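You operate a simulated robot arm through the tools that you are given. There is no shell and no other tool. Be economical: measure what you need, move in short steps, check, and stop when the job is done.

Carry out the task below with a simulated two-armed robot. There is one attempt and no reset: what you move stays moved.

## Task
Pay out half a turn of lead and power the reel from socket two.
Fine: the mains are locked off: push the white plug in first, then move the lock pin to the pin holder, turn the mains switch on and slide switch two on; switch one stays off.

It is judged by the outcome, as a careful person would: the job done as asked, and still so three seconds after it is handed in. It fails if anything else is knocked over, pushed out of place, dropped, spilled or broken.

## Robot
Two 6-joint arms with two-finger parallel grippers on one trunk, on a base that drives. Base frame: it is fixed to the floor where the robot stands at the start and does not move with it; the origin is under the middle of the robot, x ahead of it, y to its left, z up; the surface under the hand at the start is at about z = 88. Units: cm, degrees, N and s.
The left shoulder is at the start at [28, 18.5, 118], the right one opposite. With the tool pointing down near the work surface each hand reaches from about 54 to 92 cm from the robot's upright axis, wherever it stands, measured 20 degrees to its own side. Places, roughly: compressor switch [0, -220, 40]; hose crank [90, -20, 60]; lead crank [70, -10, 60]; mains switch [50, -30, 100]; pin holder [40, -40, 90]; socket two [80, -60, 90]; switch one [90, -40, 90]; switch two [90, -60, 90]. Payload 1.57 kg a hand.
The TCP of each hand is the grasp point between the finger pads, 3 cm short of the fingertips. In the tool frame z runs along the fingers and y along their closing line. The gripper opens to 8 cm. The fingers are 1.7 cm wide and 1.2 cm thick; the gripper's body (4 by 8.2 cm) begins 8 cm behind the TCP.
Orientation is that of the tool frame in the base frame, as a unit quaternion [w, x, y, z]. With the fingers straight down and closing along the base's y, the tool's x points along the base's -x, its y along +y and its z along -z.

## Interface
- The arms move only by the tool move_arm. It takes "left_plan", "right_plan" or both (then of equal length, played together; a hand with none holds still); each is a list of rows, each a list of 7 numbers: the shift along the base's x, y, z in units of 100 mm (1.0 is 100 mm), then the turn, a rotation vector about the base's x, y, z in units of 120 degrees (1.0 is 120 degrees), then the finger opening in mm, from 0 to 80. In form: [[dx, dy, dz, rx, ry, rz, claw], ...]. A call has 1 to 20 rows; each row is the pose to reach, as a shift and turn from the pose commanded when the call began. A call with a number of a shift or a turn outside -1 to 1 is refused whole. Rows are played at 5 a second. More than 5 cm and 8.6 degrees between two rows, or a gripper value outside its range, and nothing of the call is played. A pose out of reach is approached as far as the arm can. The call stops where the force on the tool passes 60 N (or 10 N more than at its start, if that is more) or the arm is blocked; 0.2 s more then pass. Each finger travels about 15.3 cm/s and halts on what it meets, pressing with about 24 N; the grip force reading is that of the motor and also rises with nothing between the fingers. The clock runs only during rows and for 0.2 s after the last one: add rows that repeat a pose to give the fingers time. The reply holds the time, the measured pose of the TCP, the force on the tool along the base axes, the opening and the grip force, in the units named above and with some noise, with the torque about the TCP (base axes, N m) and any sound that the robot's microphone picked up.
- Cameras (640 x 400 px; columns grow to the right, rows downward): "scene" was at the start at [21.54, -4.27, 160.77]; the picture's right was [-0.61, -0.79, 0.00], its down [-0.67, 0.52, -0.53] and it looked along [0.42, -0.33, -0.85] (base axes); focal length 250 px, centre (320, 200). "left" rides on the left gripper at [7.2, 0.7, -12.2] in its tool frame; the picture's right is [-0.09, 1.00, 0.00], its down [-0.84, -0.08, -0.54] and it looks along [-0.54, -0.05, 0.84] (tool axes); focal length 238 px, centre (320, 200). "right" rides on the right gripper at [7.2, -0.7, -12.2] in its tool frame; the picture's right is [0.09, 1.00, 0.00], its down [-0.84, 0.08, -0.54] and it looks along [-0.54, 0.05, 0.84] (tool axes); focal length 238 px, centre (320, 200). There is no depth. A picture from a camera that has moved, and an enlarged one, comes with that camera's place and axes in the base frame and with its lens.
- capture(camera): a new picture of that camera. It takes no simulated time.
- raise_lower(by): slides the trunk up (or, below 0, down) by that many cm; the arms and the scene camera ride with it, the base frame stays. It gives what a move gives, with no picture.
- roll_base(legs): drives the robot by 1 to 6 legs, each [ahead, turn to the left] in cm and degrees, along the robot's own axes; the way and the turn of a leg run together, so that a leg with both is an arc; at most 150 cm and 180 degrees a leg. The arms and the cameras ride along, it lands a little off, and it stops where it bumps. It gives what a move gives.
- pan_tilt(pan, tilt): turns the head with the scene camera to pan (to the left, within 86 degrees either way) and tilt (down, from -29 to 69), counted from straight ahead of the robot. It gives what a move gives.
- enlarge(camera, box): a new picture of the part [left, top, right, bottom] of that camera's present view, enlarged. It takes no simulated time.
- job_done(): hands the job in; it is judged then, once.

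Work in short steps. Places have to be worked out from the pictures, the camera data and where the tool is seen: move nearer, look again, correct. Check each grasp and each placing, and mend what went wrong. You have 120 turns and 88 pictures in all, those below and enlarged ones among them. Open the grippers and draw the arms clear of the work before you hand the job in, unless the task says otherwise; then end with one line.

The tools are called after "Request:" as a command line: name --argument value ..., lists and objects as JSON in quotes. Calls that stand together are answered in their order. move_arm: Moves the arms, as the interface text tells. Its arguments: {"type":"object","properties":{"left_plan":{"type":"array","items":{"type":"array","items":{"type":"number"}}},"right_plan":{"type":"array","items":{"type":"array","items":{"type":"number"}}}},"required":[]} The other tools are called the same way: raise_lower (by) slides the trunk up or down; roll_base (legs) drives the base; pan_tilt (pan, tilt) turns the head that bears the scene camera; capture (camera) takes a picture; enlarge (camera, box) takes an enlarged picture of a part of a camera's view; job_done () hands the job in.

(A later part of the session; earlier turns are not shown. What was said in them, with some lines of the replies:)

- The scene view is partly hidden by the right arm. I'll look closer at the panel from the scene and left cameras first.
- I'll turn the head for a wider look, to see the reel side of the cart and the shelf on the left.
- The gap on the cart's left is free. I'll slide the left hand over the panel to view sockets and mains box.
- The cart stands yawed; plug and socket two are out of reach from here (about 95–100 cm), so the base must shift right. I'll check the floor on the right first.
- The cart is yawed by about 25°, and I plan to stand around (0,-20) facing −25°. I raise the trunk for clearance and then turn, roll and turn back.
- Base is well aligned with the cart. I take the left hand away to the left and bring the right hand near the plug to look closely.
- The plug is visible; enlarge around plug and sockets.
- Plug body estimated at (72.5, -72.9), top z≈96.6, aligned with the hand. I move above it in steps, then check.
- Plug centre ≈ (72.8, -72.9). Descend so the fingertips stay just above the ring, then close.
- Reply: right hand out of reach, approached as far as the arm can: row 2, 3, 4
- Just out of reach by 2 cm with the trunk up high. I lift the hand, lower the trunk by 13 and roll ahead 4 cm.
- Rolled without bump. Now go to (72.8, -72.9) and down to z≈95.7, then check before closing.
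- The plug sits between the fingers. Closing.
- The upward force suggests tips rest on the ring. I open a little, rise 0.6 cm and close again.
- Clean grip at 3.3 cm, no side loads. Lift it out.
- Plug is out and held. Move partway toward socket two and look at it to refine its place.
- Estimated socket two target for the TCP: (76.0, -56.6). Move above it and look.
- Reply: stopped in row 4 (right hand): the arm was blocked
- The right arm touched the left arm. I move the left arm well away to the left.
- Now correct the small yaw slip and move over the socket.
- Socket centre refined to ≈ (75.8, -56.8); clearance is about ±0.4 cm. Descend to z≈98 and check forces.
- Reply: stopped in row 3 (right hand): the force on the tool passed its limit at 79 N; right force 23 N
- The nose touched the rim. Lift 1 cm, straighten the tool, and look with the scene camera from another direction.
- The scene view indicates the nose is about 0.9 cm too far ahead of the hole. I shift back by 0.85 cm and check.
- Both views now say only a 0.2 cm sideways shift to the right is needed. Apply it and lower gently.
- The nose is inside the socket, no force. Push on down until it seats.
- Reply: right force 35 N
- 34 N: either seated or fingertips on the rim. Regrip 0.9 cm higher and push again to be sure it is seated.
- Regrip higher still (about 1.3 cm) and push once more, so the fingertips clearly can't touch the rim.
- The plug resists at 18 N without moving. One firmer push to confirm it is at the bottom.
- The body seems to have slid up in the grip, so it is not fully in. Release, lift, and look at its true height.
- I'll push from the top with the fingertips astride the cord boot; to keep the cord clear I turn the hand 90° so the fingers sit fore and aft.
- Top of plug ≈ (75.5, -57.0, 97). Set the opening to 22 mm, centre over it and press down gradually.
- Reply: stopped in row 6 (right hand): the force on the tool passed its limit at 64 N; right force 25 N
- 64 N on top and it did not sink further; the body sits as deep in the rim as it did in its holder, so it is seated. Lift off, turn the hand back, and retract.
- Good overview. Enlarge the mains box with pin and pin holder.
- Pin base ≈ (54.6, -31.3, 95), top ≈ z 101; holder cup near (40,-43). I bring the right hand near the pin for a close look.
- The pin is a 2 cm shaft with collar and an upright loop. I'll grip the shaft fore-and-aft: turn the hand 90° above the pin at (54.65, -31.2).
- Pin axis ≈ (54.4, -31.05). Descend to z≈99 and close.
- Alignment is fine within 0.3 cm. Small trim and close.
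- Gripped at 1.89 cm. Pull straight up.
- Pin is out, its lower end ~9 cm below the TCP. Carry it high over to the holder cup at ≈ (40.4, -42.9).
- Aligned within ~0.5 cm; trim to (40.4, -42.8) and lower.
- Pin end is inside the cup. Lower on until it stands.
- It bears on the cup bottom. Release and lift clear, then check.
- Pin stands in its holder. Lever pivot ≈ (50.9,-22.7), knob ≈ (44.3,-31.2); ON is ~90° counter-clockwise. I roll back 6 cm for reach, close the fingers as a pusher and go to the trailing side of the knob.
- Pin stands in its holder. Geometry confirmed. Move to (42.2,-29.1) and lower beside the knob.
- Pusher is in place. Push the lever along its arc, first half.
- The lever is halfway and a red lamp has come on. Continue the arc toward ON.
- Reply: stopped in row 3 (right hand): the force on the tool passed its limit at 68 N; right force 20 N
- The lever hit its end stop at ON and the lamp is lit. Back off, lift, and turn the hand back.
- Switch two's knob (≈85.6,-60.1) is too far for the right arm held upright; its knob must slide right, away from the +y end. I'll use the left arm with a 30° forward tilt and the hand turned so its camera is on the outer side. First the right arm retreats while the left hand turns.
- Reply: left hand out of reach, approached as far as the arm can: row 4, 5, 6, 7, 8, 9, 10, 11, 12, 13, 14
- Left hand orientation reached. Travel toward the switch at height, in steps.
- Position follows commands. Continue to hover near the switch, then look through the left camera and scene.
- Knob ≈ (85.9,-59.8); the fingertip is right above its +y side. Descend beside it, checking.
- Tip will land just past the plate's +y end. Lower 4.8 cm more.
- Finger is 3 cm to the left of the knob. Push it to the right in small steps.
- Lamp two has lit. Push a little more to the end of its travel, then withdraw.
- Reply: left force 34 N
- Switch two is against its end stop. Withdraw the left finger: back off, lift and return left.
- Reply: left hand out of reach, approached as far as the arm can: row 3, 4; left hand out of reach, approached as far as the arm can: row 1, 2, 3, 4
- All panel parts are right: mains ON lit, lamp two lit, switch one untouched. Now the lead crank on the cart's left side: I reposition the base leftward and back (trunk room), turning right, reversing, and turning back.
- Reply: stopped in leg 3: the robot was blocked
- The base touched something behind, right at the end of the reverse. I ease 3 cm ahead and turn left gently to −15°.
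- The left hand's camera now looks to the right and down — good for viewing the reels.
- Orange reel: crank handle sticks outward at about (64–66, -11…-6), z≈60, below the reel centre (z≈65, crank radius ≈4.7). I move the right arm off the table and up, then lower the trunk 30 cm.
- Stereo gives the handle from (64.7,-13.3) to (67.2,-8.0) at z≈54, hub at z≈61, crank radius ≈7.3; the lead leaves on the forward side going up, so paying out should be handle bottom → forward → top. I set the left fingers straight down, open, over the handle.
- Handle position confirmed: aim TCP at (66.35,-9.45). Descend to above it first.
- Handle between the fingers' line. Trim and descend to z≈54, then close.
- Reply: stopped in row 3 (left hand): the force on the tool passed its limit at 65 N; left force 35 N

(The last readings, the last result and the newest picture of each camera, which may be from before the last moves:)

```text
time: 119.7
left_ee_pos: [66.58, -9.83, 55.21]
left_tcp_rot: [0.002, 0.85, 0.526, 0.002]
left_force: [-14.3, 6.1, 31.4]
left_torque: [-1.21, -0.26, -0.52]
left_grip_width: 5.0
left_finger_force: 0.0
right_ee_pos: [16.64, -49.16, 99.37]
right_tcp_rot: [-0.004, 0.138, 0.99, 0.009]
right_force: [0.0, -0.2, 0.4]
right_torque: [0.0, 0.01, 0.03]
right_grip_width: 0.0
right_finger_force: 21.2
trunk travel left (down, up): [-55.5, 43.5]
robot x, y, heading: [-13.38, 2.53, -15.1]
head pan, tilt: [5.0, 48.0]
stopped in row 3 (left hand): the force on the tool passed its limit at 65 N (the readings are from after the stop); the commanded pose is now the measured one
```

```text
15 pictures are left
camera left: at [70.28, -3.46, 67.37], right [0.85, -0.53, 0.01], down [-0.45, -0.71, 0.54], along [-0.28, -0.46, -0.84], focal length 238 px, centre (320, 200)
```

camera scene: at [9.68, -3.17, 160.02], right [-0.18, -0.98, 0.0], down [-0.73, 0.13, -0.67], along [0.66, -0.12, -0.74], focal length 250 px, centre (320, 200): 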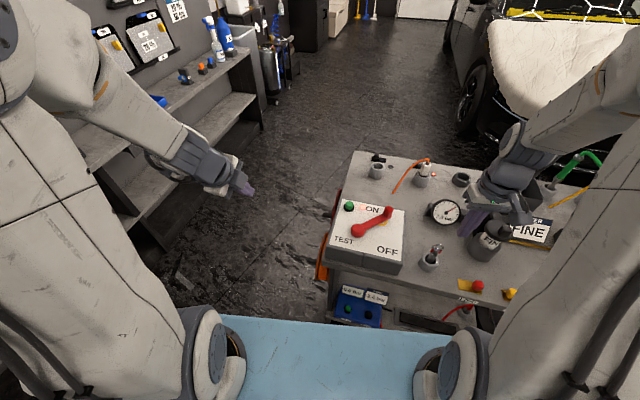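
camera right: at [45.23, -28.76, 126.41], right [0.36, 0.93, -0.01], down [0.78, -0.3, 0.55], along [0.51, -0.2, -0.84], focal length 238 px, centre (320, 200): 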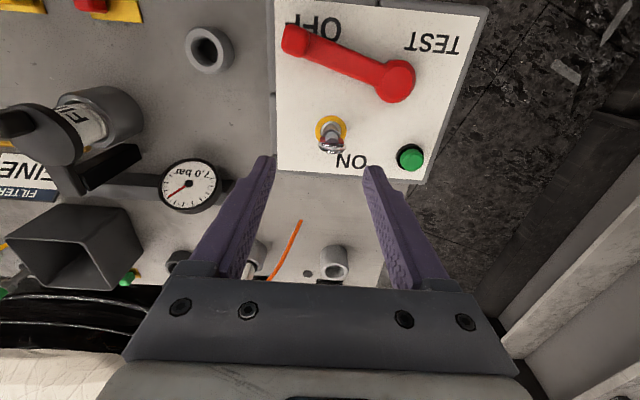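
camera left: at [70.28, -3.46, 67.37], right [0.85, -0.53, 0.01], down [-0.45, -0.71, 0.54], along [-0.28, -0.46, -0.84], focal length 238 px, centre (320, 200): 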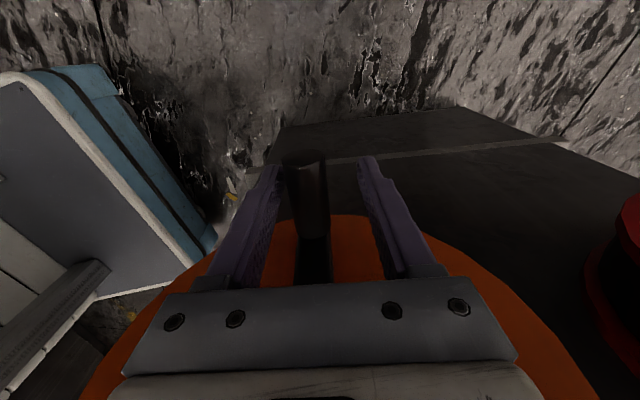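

The hand body touched the crank's hub side. Rise 1.5 cm, shift 1 cm outward, re-descend to z≈55.3, then close.

Request:
move_arm --left_plan '[[0, 0, 0.15, 0, 0, 0, 50], [0.005, 0.126, 0.15, 0, 0, 0, 50], [0.005, 0.126, 0.02, 0, 0, 0, 50], [0.005, 0.126, 0.02, 0, 0, 0, 50]]'

Request:
move_arm --left_plan '[[0, 0, 0, 0, 0, 0, 25], [0, 0, 0, 0, 0, 0, 0], [0, 0, 0, 0, 0, 0, 0], [0, 0, 0, 0, 0, 0, 0]]'

Request:
capture --camera "left"

```text
time: 120.7
left_ee_pos: [66.65, -8.66, 55.16]
left_tcp_rot: [0.002, 0.85, 0.526, 0.003]
left_force: [-4.7, 1.5, 12.0]
left_torque: [-0.37, -0.04, -0.18]
left_grip_width: 5.01
left_finger_force: 0.1
right_ee_pos: [16.8, -48.96, 99.28]
right_tcp_rot: [-0.004, 0.139, 0.99, 0.009]
right_force: [-0.2, 0.3, 0.2]
right_torque: [-0.01, 0.0, -0.01]
right_grip_width: 0.01
right_finger_force: 21.4
trunk travel left (down, up): [-55.5, 43.5]
robot x, y, heading: [-13.87, 2.52, -15.2]
head pan, tilt: [5.0, 48.0]
```

```text
time: 121.7
left_ee_pos: [66.4, -8.52, 55.02]
left_tcp_rot: [0.0, 0.85, 0.528, 0.001]
left_force: [-19.8, 7.6, 33.7]
left_torque: [-1.3, 0.99, 0.7]
left_grip_width: 2.33
left_finger_force: 35.7
right_ee_pos: [16.8, -49.12, 99.26]
right_tcp_rot: [-0.004, 0.139, 0.99, 0.009]
right_force: [0.1, 0.2, -0.5]
right_torque: [0.03, 0.02, -0.01]
right_grip_width: 0.0
right_finger_force: 21.6
trunk travel left (down, up): [-55.5, 43.5]
robot x, y, heading: [-13.58, 2.7, -15.0]
head pan, tilt: [5.0, 48.0]
```

```text
14 pictures are left
camera left: at [70.24, -2.25, 67.36], right [0.85, -0.53, 0.0], down [-0.44, -0.72, 0.54], along [-0.28, -0.46, -0.84], focal length 238 px, centre (320, 200)
```

left: 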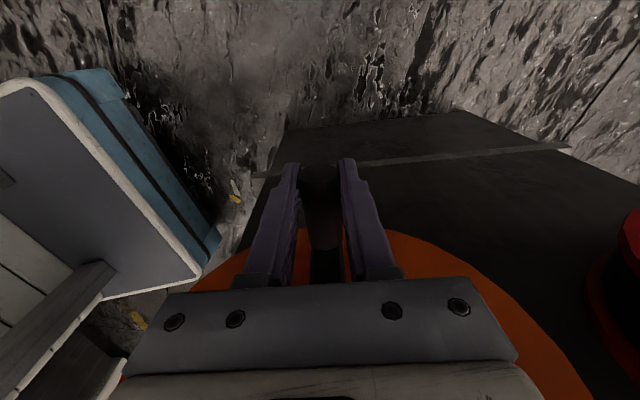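

Gripped (2.3 cm) but still bearing on something below. Release, rise 1 cm, close again.

Request:
move_arm --left_plan '[[0, 0, 0.02, 0, 0, 0, 40], [0, 0, 0.1, 0, 0, 0, 40], [0.01, 0.03, 0.1, 0, 0, 0, 40], [0.01, 0.03, 0.1, 0, 0, 0, 0], [0.01, 0.03, 0.1, 0, 0, 0, 0], [0.01, 0.03, 0.1, 0, 0, 0, 0]]'

```text
time: 123.0
left_ee_pos: [66.59, -8.21, 55.88]
left_tcp_rot: [0.0, 0.85, 0.527, 0.001]
left_force: [-12.6, 4.5, -3.8]
left_torque: [0.05, 0.0, 0.24]
left_grip_width: 2.35
left_finger_force: 35.8
right_ee_pos: [16.85, -49.04, 99.24]
right_tcp_rot: [-0.005, 0.139, 0.99, 0.01]
right_force: [0.1, 0.4, -0.2]
right_torque: [-0.02, 0.01, 0.02]
right_grip_width: 0.0
right_finger_force: 20.8
trunk travel left (down, up): [-55.5, 43.5]
robot x, y, heading: [-13.72, 2.37, -15.1]
head pan, tilt: [5.0, 48.0]
```

Now a clean grip. Turn the crank by ~45° toward the forward side and watch forces and the lead.

Request:
move_arm --left_plan '[[0.085, -0.042, 0.006, 0, 0, 0, 0], [0.169, -0.084, 0.025, 0, 0, 0, 0], [0.25, -0.124, 0.056, 0, 0, 0, 0], [0.327, -0.162, 0.098, 0, 0, 0, 0], [0.398, -0.197, 0.151, 0, 0, 0, 0], [0.462, -0.229, 0.214, 0, 0, 0, 0], [0.462, -0.229, 0.214, 0, 0, 0, 0]]'

Request:
capture --camera "left"

```text
time: 123.6
left_ee_pos: [66.61, -8.26, 55.87]
left_tcp_rot: [-0.019, 0.849, 0.527, -0.011]
left_force: [-15.9, 4.7, 21.7]
left_torque: [0.29, 0.1, 0.2]
left_grip_width: 2.34
left_finger_force: 35.5
right_ee_pos: [16.79, -49.04, 99.22]
right_tcp_rot: [-0.006, 0.137, 0.99, 0.009]
right_force: [0.3, 0.2, -0.9]
right_torque: [0.01, -0.01, 0.0]
right_grip_width: 0.0
right_finger_force: 21.4
trunk travel left (down, up): [-55.5, 43.5]
robot x, y, heading: [-13.4, 2.47, -15.0]
head pan, tilt: [5.0, 48.0]
stopped in row 2 (left hand): the force on the tool passed its limit at 66 N (the readings are from after the stop); the commanded pose is now the measured one
```

```text
13 pictures are left
camera left: at [70.92, -2.1, 67.94], right [0.85, -0.52, -0.04], down [-0.42, -0.73, 0.54], along [-0.32, -0.45, -0.84], focal length 238 px, centre (320, 200)
```

left: 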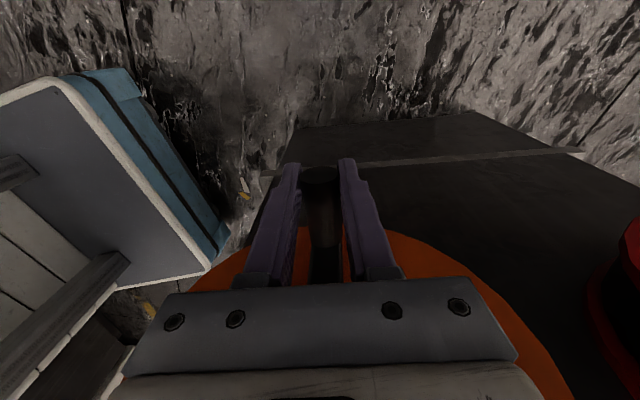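

The crank did not move forward (66 N). Straighten and try a small test the other way (handle toward the robot) to see whether it turns freely there.

Request:
move_arm --left_plan '[[0, 0, 0.02, -0.0096, -0.0185, 0, 40], [0, 0, 0.03, -0.0096, -0.0185, 0, 40], [0, 0, 0.03, -0.0096, -0.0185, 0, 0], [0, 0, 0.03, -0.0096, -0.0185, 0, 0], [0, 0, 0.03, -0.0096, -0.0185, 0, 0]]'

Request:
move_arm --left_plan '[[-0.042, 0.021, 0.002, 0, 0, 0, 0], [-0.085, 0.042, 0.006, 0, 0, 0, 0], [-0.127, 0.063, 0.014, 0, 0, 0, 0], [-0.169, 0.084, 0.025, 0, 0, 0, 0], [-0.169, 0.084, 0.025, 0, 0, 0, 0]]'

Request:
capture --camera "left"

```text
time: 124.8
left_ee_pos: [66.59, -8.24, 55.83]
left_tcp_rot: [-0.001, 0.849, 0.528, -0.002]
left_force: [-19.3, 8.4, 0.3]
left_torque: [-0.05, 0.09, 0.23]
left_grip_width: 2.32
left_finger_force: 35.4
right_ee_pos: [16.96, -49.16, 99.29]
right_tcp_rot: [-0.005, 0.138, 0.99, 0.009]
right_force: [-0.2, 0.7, 0.4]
right_torque: [0.0, 0.01, 0.0]
right_grip_width: 0.0
right_finger_force: 21.2
trunk travel left (down, up): [-55.5, 43.5]
robot x, y, heading: [-13.48, 2.73, -15.3]
head pan, tilt: [5.0, 48.0]
```

```text
time: 126.0
left_ee_pos: [65.27, -7.49, 56.39]
left_tcp_rot: [0.003, 0.85, 0.527, 0.002]
left_force: [6.7, 6.5, -6.4]
left_torque: [0.27, 0.07, 0.23]
left_grip_width: 2.34
left_finger_force: 35.5
right_ee_pos: [16.94, -49.15, 99.16]
right_tcp_rot: [-0.005, 0.138, 0.99, 0.009]
right_force: [-0.8, -0.3, -0.2]
right_torque: [0.03, -0.03, -0.02]
right_grip_width: 0.03
right_finger_force: 21.0
trunk travel left (down, up): [-55.5, 43.5]
robot x, y, heading: [-13.53, 2.69, -15.2]
head pan, tilt: [5.0, 48.0]
```

```text
12 pictures are left
camera left: at [68.93, -1.11, 68.5], right [0.85, -0.53, 0.01], down [-0.44, -0.71, 0.54], along [-0.28, -0.46, -0.84], focal length 238 px, centre (320, 200)
```

left: 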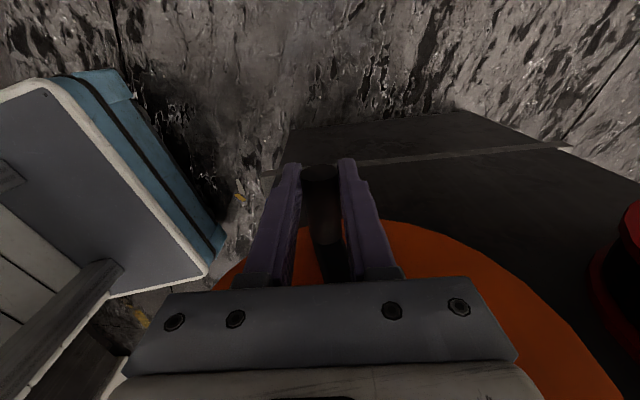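

It turns freely this way (about 10 N), whereas forward was against the wound-in stop — so this is the pay-out direction. Continue along the arc to about 70°.

Request:
move_arm --left_plan '[[-0.076, 0.038, 0.028, 0, 0, 0, 0], [-0.158, 0.078, 0.073, 0, 0, 0, 0], [-0.233, 0.115, 0.13, 0, 0, 0, 0], [-0.301, 0.149, 0.198, 0, 0, 0, 0], [-0.36, 0.178, 0.276, 0, 0, 0, 0], [-0.408, 0.202, 0.362, 0, 0, 0, 0], [-0.445, 0.221, 0.455, 0, 0, 0, 0], [-0.445, 0.221, 0.455, 0, 0, 0, 0]]'

Request:
capture --camera "left"

```text
time: 127.8
left_ee_pos: [60.81, -5.27, 60.76]
left_tcp_rot: [0.002, 0.85, 0.527, 0.002]
left_force: [2.3, -8.5, -2.2]
left_torque: [-0.09, 0.21, 0.18]
left_grip_width: 2.33
left_finger_force: 35.9
right_ee_pos: [16.98, -49.1, 99.18]
right_tcp_rot: [-0.005, 0.138, 0.99, 0.01]
right_force: [-0.7, 0.2, -0.2]
right_torque: [0.01, 0.0, 0.04]
right_grip_width: 0.0
right_finger_force: 21.3
trunk travel left (down, up): [-55.5, 43.5]
robot x, y, heading: [-13.93, 2.55, -14.9]
head pan, tilt: [5.0, 48.0]
```

```text
11 pictures are left
camera left: at [64.57, 1.03, 72.97], right [0.85, -0.53, 0.01], down [-0.44, -0.71, 0.54], along [-0.28, -0.46, -0.84], focal length 238 px, centre (320, 200)
```

left: 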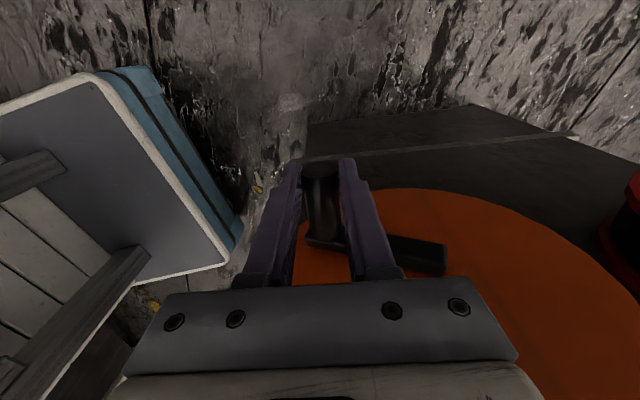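

Crank arm is at ~67° as expected. Continue to 150°.

Request:
move_arm --left_plan '[[-0.03, 0.015, 0.123, 0, 0, 0, 0], [-0.039, 0.02, 0.25, 0, 0, 0, 0], [-0.03, 0.015, 0.377, 0, 0, 0, 0], [0, 0, 0.5, 0, 0, 0, 0], [0.048, -0.024, 0.615, 0, 0, 0, 0], [0.114, -0.056, 0.719, 0, 0, 0, 0], [0.194, -0.096, 0.809, 0, 0, 0, 0], [0.288, -0.143, 0.882, 0, 0, 0, 0], [0.288, -0.143, 0.882, 0, 0, 0, 0]]'

Request:
capture --camera "left"

```text
time: 129.8
left_ee_pos: [63.64, -6.68, 69.77]
left_tcp_rot: [0.004, 0.85, 0.527, 0.004]
left_force: [-5.9, 14.6, 25.6]
left_torque: [0.24, 0.13, 0.09]
left_grip_width: 2.37
left_finger_force: 35.9
right_ee_pos: [16.8, -48.89, 99.24]
right_tcp_rot: [-0.005, 0.137, 0.991, 0.009]
right_force: [0.2, -0.5, 0.1]
right_torque: [0.0, -0.01, 0.01]
right_grip_width: 0.01
right_finger_force: 21.1
trunk travel left (down, up): [-55.5, 43.5]
robot x, y, heading: [-13.43, 2.52, -15.3]
head pan, tilt: [5.0, 48.0]
```

```text
10 pictures are left
camera left: at [67.35, -0.27, 81.95], right [0.85, -0.53, 0.01], down [-0.45, -0.71, 0.54], along [-0.28, -0.46, -0.84], focal length 238 px, centre (320, 200)
```

left: 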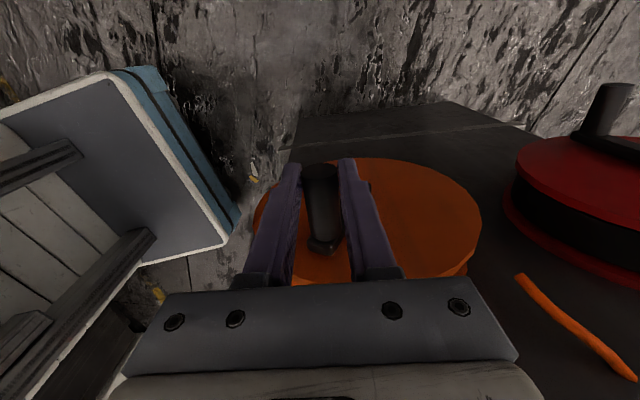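

Almost at the top. Finish the arc to 180°.

Request:
move_arm --left_plan '[[0.103, -0.051, 0.07, 0, 0, 0, 0], [0.213, -0.106, 0.11, 0, 0, 0, 0], [0.327, -0.162, 0.12, 0, 0, 0, 0], [0.327, -0.162, 0.12, 0, 0, 0, 0], [0.327, -0.162, 0.12, 0, 0, 0, 0]]'

Request:
capture --camera "left"

```text
time: 131.0
left_ee_pos: [66.79, -8.45, 70.62]
left_tcp_rot: [0.002, 0.85, 0.528, 0.0]
left_force: [-0.3, 5.4, -12.0]
left_torque: [0.33, 0.09, 0.28]
left_grip_width: 2.33
left_finger_force: 35.5
right_ee_pos: [16.94, -49.15, 99.19]
right_tcp_rot: [-0.005, 0.139, 0.99, 0.009]
right_force: [0.2, 0.5, 0.2]
right_torque: [-0.03, 0.0, 0.04]
right_grip_width: 0.01
right_finger_force: 21.4
trunk travel left (down, up): [-55.5, 43.5]
robot x, y, heading: [-13.68, 2.23, -15.2]
head pan, tilt: [5.0, 48.0]
```

```text
9 pictures are left
camera left: at [70.64, -2.04, 82.8], right [0.85, -0.53, 0.0], down [-0.44, -0.71, 0.54], along [-0.28, -0.46, -0.84], focal length 238 px, centre (320, 200)
```

left: 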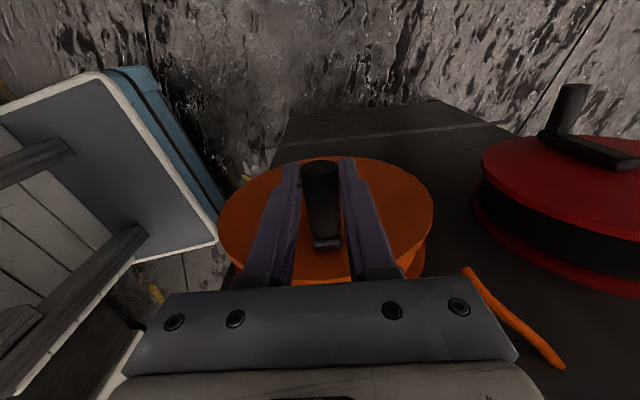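

Half a turn nominally done. Release and lift to check crank angle and lead.

Request:
move_arm --left_plan '[[0, 0, 0, 0, 0, 0, 40], [0, 0, 0, 0, 0, 0, 50], [0, 0, 0.3, 0, 0, 0, 50], [0, 0, 0.7, 0, 0, 0, 50], [0, 0, 1.0, 0, 0, 0, 50]]'

Request:
move_arm --left_plan '[[-0.1, 0.1, 0.3, 0, 0, 0, 50], [-0.3, 0.4, 0.6, 0, 0, 0, 50], [-0.5, 0.6, 0.7, 0, 0, 0, 50], [-0.5, 0.6, 0.7, 0, 0, 0, 50]]'

Request:
enlarge --camera "left" --box '[280, 70, 520, 230]'

```text
time: 132.2
left_ee_pos: [66.7, -8.49, 80.75]
left_tcp_rot: [0.002, 0.85, 0.527, 0.001]
left_force: [0.0, 0.6, 0.4]
left_torque: [0.0, 0.02, -0.04]
left_grip_width: 5.0
left_finger_force: 0.1
right_ee_pos: [16.99, -49.02, 99.29]
right_tcp_rot: [-0.005, 0.138, 0.99, 0.01]
right_force: [-0.1, -0.5, -1.1]
right_torque: [-0.01, 0.0, 0.02]
right_grip_width: 0.0
right_finger_force: 21.0
trunk travel left (down, up): [-55.5, 43.5]
robot x, y, heading: [-13.55, 2.63, -15.0]
head pan, tilt: [5.0, 48.0]
```

```text
time: 133.2
left_ee_pos: [61.67, -2.1, 87.87]
left_tcp_rot: [0.002, 0.85, 0.527, 0.001]
left_force: [-0.7, 0.4, -1.3]
left_torque: [-0.01, -0.07, -0.05]
left_grip_width: 5.02
left_finger_force: 0.0
right_ee_pos: [16.88, -49.09, 99.3]
right_tcp_rot: [-0.005, 0.138, 0.99, 0.009]
right_force: [0.2, -0.2, 0.5]
right_torque: [-0.01, 0.01, 0.0]
right_grip_width: 0.0
right_finger_force: 21.3
trunk travel left (down, up): [-55.5, 43.5]
robot x, y, heading: [-13.47, 2.39, -15.1]
head pan, tilt: [5.0, 48.0]
```

```text
2.50 times, centred on (400, 150) of left
camera zoom: at [65.56, 4.33, 100.08], right [0.85, -0.53, 0.01], down [-0.44, -0.71, 0.54], along [-0.28, -0.46, -0.84], focal length 596 px, centre (120, 325)
```

zoom: 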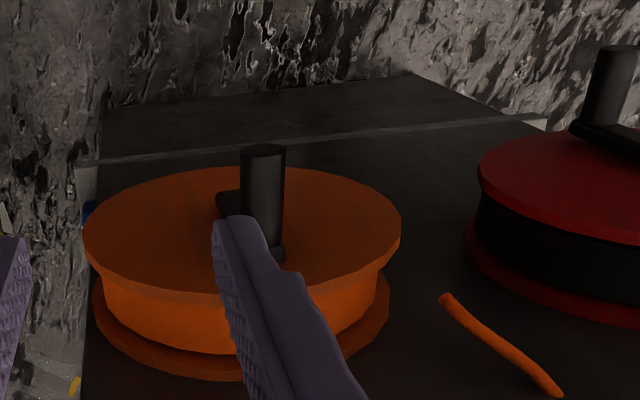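

The handle now stands opposite its start (≈180°). Raise the trunk, open the right gripper, and move the left hand outward, then check the whole scene.

Request:
raise_lower --by 30

Request:
move_arm --left_plan '[[-0.2, 0.4, 0, 0, 0, 0, 80], [-0.4, 0.8, 0, 0, 0, 0, 80], [-0.4, 0.8, 0, 0, 0, 0, 80]]' --right_plan '[[0, 0, 0, 0, 0, 0, 80], [0, 0, 0, 0, 0, 0, 80], [0, 0, 0, 0, 0, 0, 80]]'

Request:
enlarge --camera "scene" --box '[300, 130, 540, 330]'

```text
time: 136.2
left_ee_pos: [61.86, -2.02, 117.79]
left_tcp_rot: [0.003, 0.85, 0.527, 0.002]
left_force: [1.1, 0.4, 0.6]
left_torque: [-0.02, 0.01, -0.01]
left_grip_width: 5.02
left_finger_force: 0.1
right_ee_pos: [16.97, -49.2, 129.23]
right_tcp_rot: [-0.005, 0.139, 0.99, 0.01]
right_force: [0.5, 0.5, -0.5]
right_torque: [-0.02, -0.04, 0.01]
right_grip_width: 0.0
right_finger_force: 21.3
trunk travel left (down, up): [-85.5, 13.5]
robot x, y, heading: [-13.42, 2.26, -14.9]
head pan, tilt: [5.0, 48.0]
```

```text
time: 137.0
left_ee_pos: [57.82, 5.79, 117.64]
left_tcp_rot: [0.003, 0.85, 0.527, 0.001]
left_force: [-0.3, 0.2, -0.1]
left_torque: [-0.02, 0.02, -0.01]
left_grip_width: 8.01
left_finger_force: 0.0
right_ee_pos: [16.87, -49.01, 129.24]
right_tcp_rot: [-0.004, 0.139, 0.99, 0.009]
right_force: [-0.4, 0.0, -0.4]
right_torque: [0.0, 0.0, 0.01]
right_grip_width: 8.0
right_finger_force: 0.1
trunk travel left (down, up): [-85.5, 13.5]
robot x, y, heading: [-13.2, 2.4, -15.0]
head pan, tilt: [5.0, 48.0]
```

```text
2.00 times, centred on (420, 230) of scene
camera zoom: at [9.62, -3.06, 160.03], right [-0.17, -0.98, 0.0], down [-0.73, 0.13, -0.67], along [0.66, -0.12, -0.74], focal length 501 px, centre (120, 140)
```

zoom: 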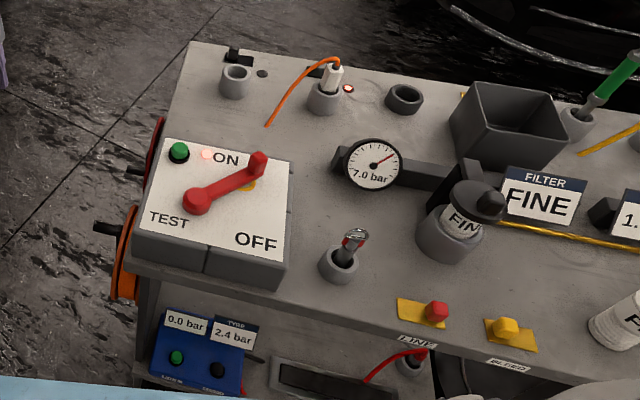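

Everything checks out: mains lever is against its ON stop with the lamp lit, lamp two is lit, the plug is in socket two, switch one is off, the pin stands in its holder, and the crank has turned half a turn. Both arms are clear and the grippers open, so I hand in.

Request:
job_done

```text
The job is handed in.
```

I paid out half a turn of lead and powered the reel from socket two. The white plug is in socket two, the lock pin is in its holder, the mains switch is on and switch two is on with its lamp lit; switch one is still off. I took the pay-out direction from the crank, because it would not turn the other way. While repositioning, the base touched something behind the robot and stopped; I could not see what it was.
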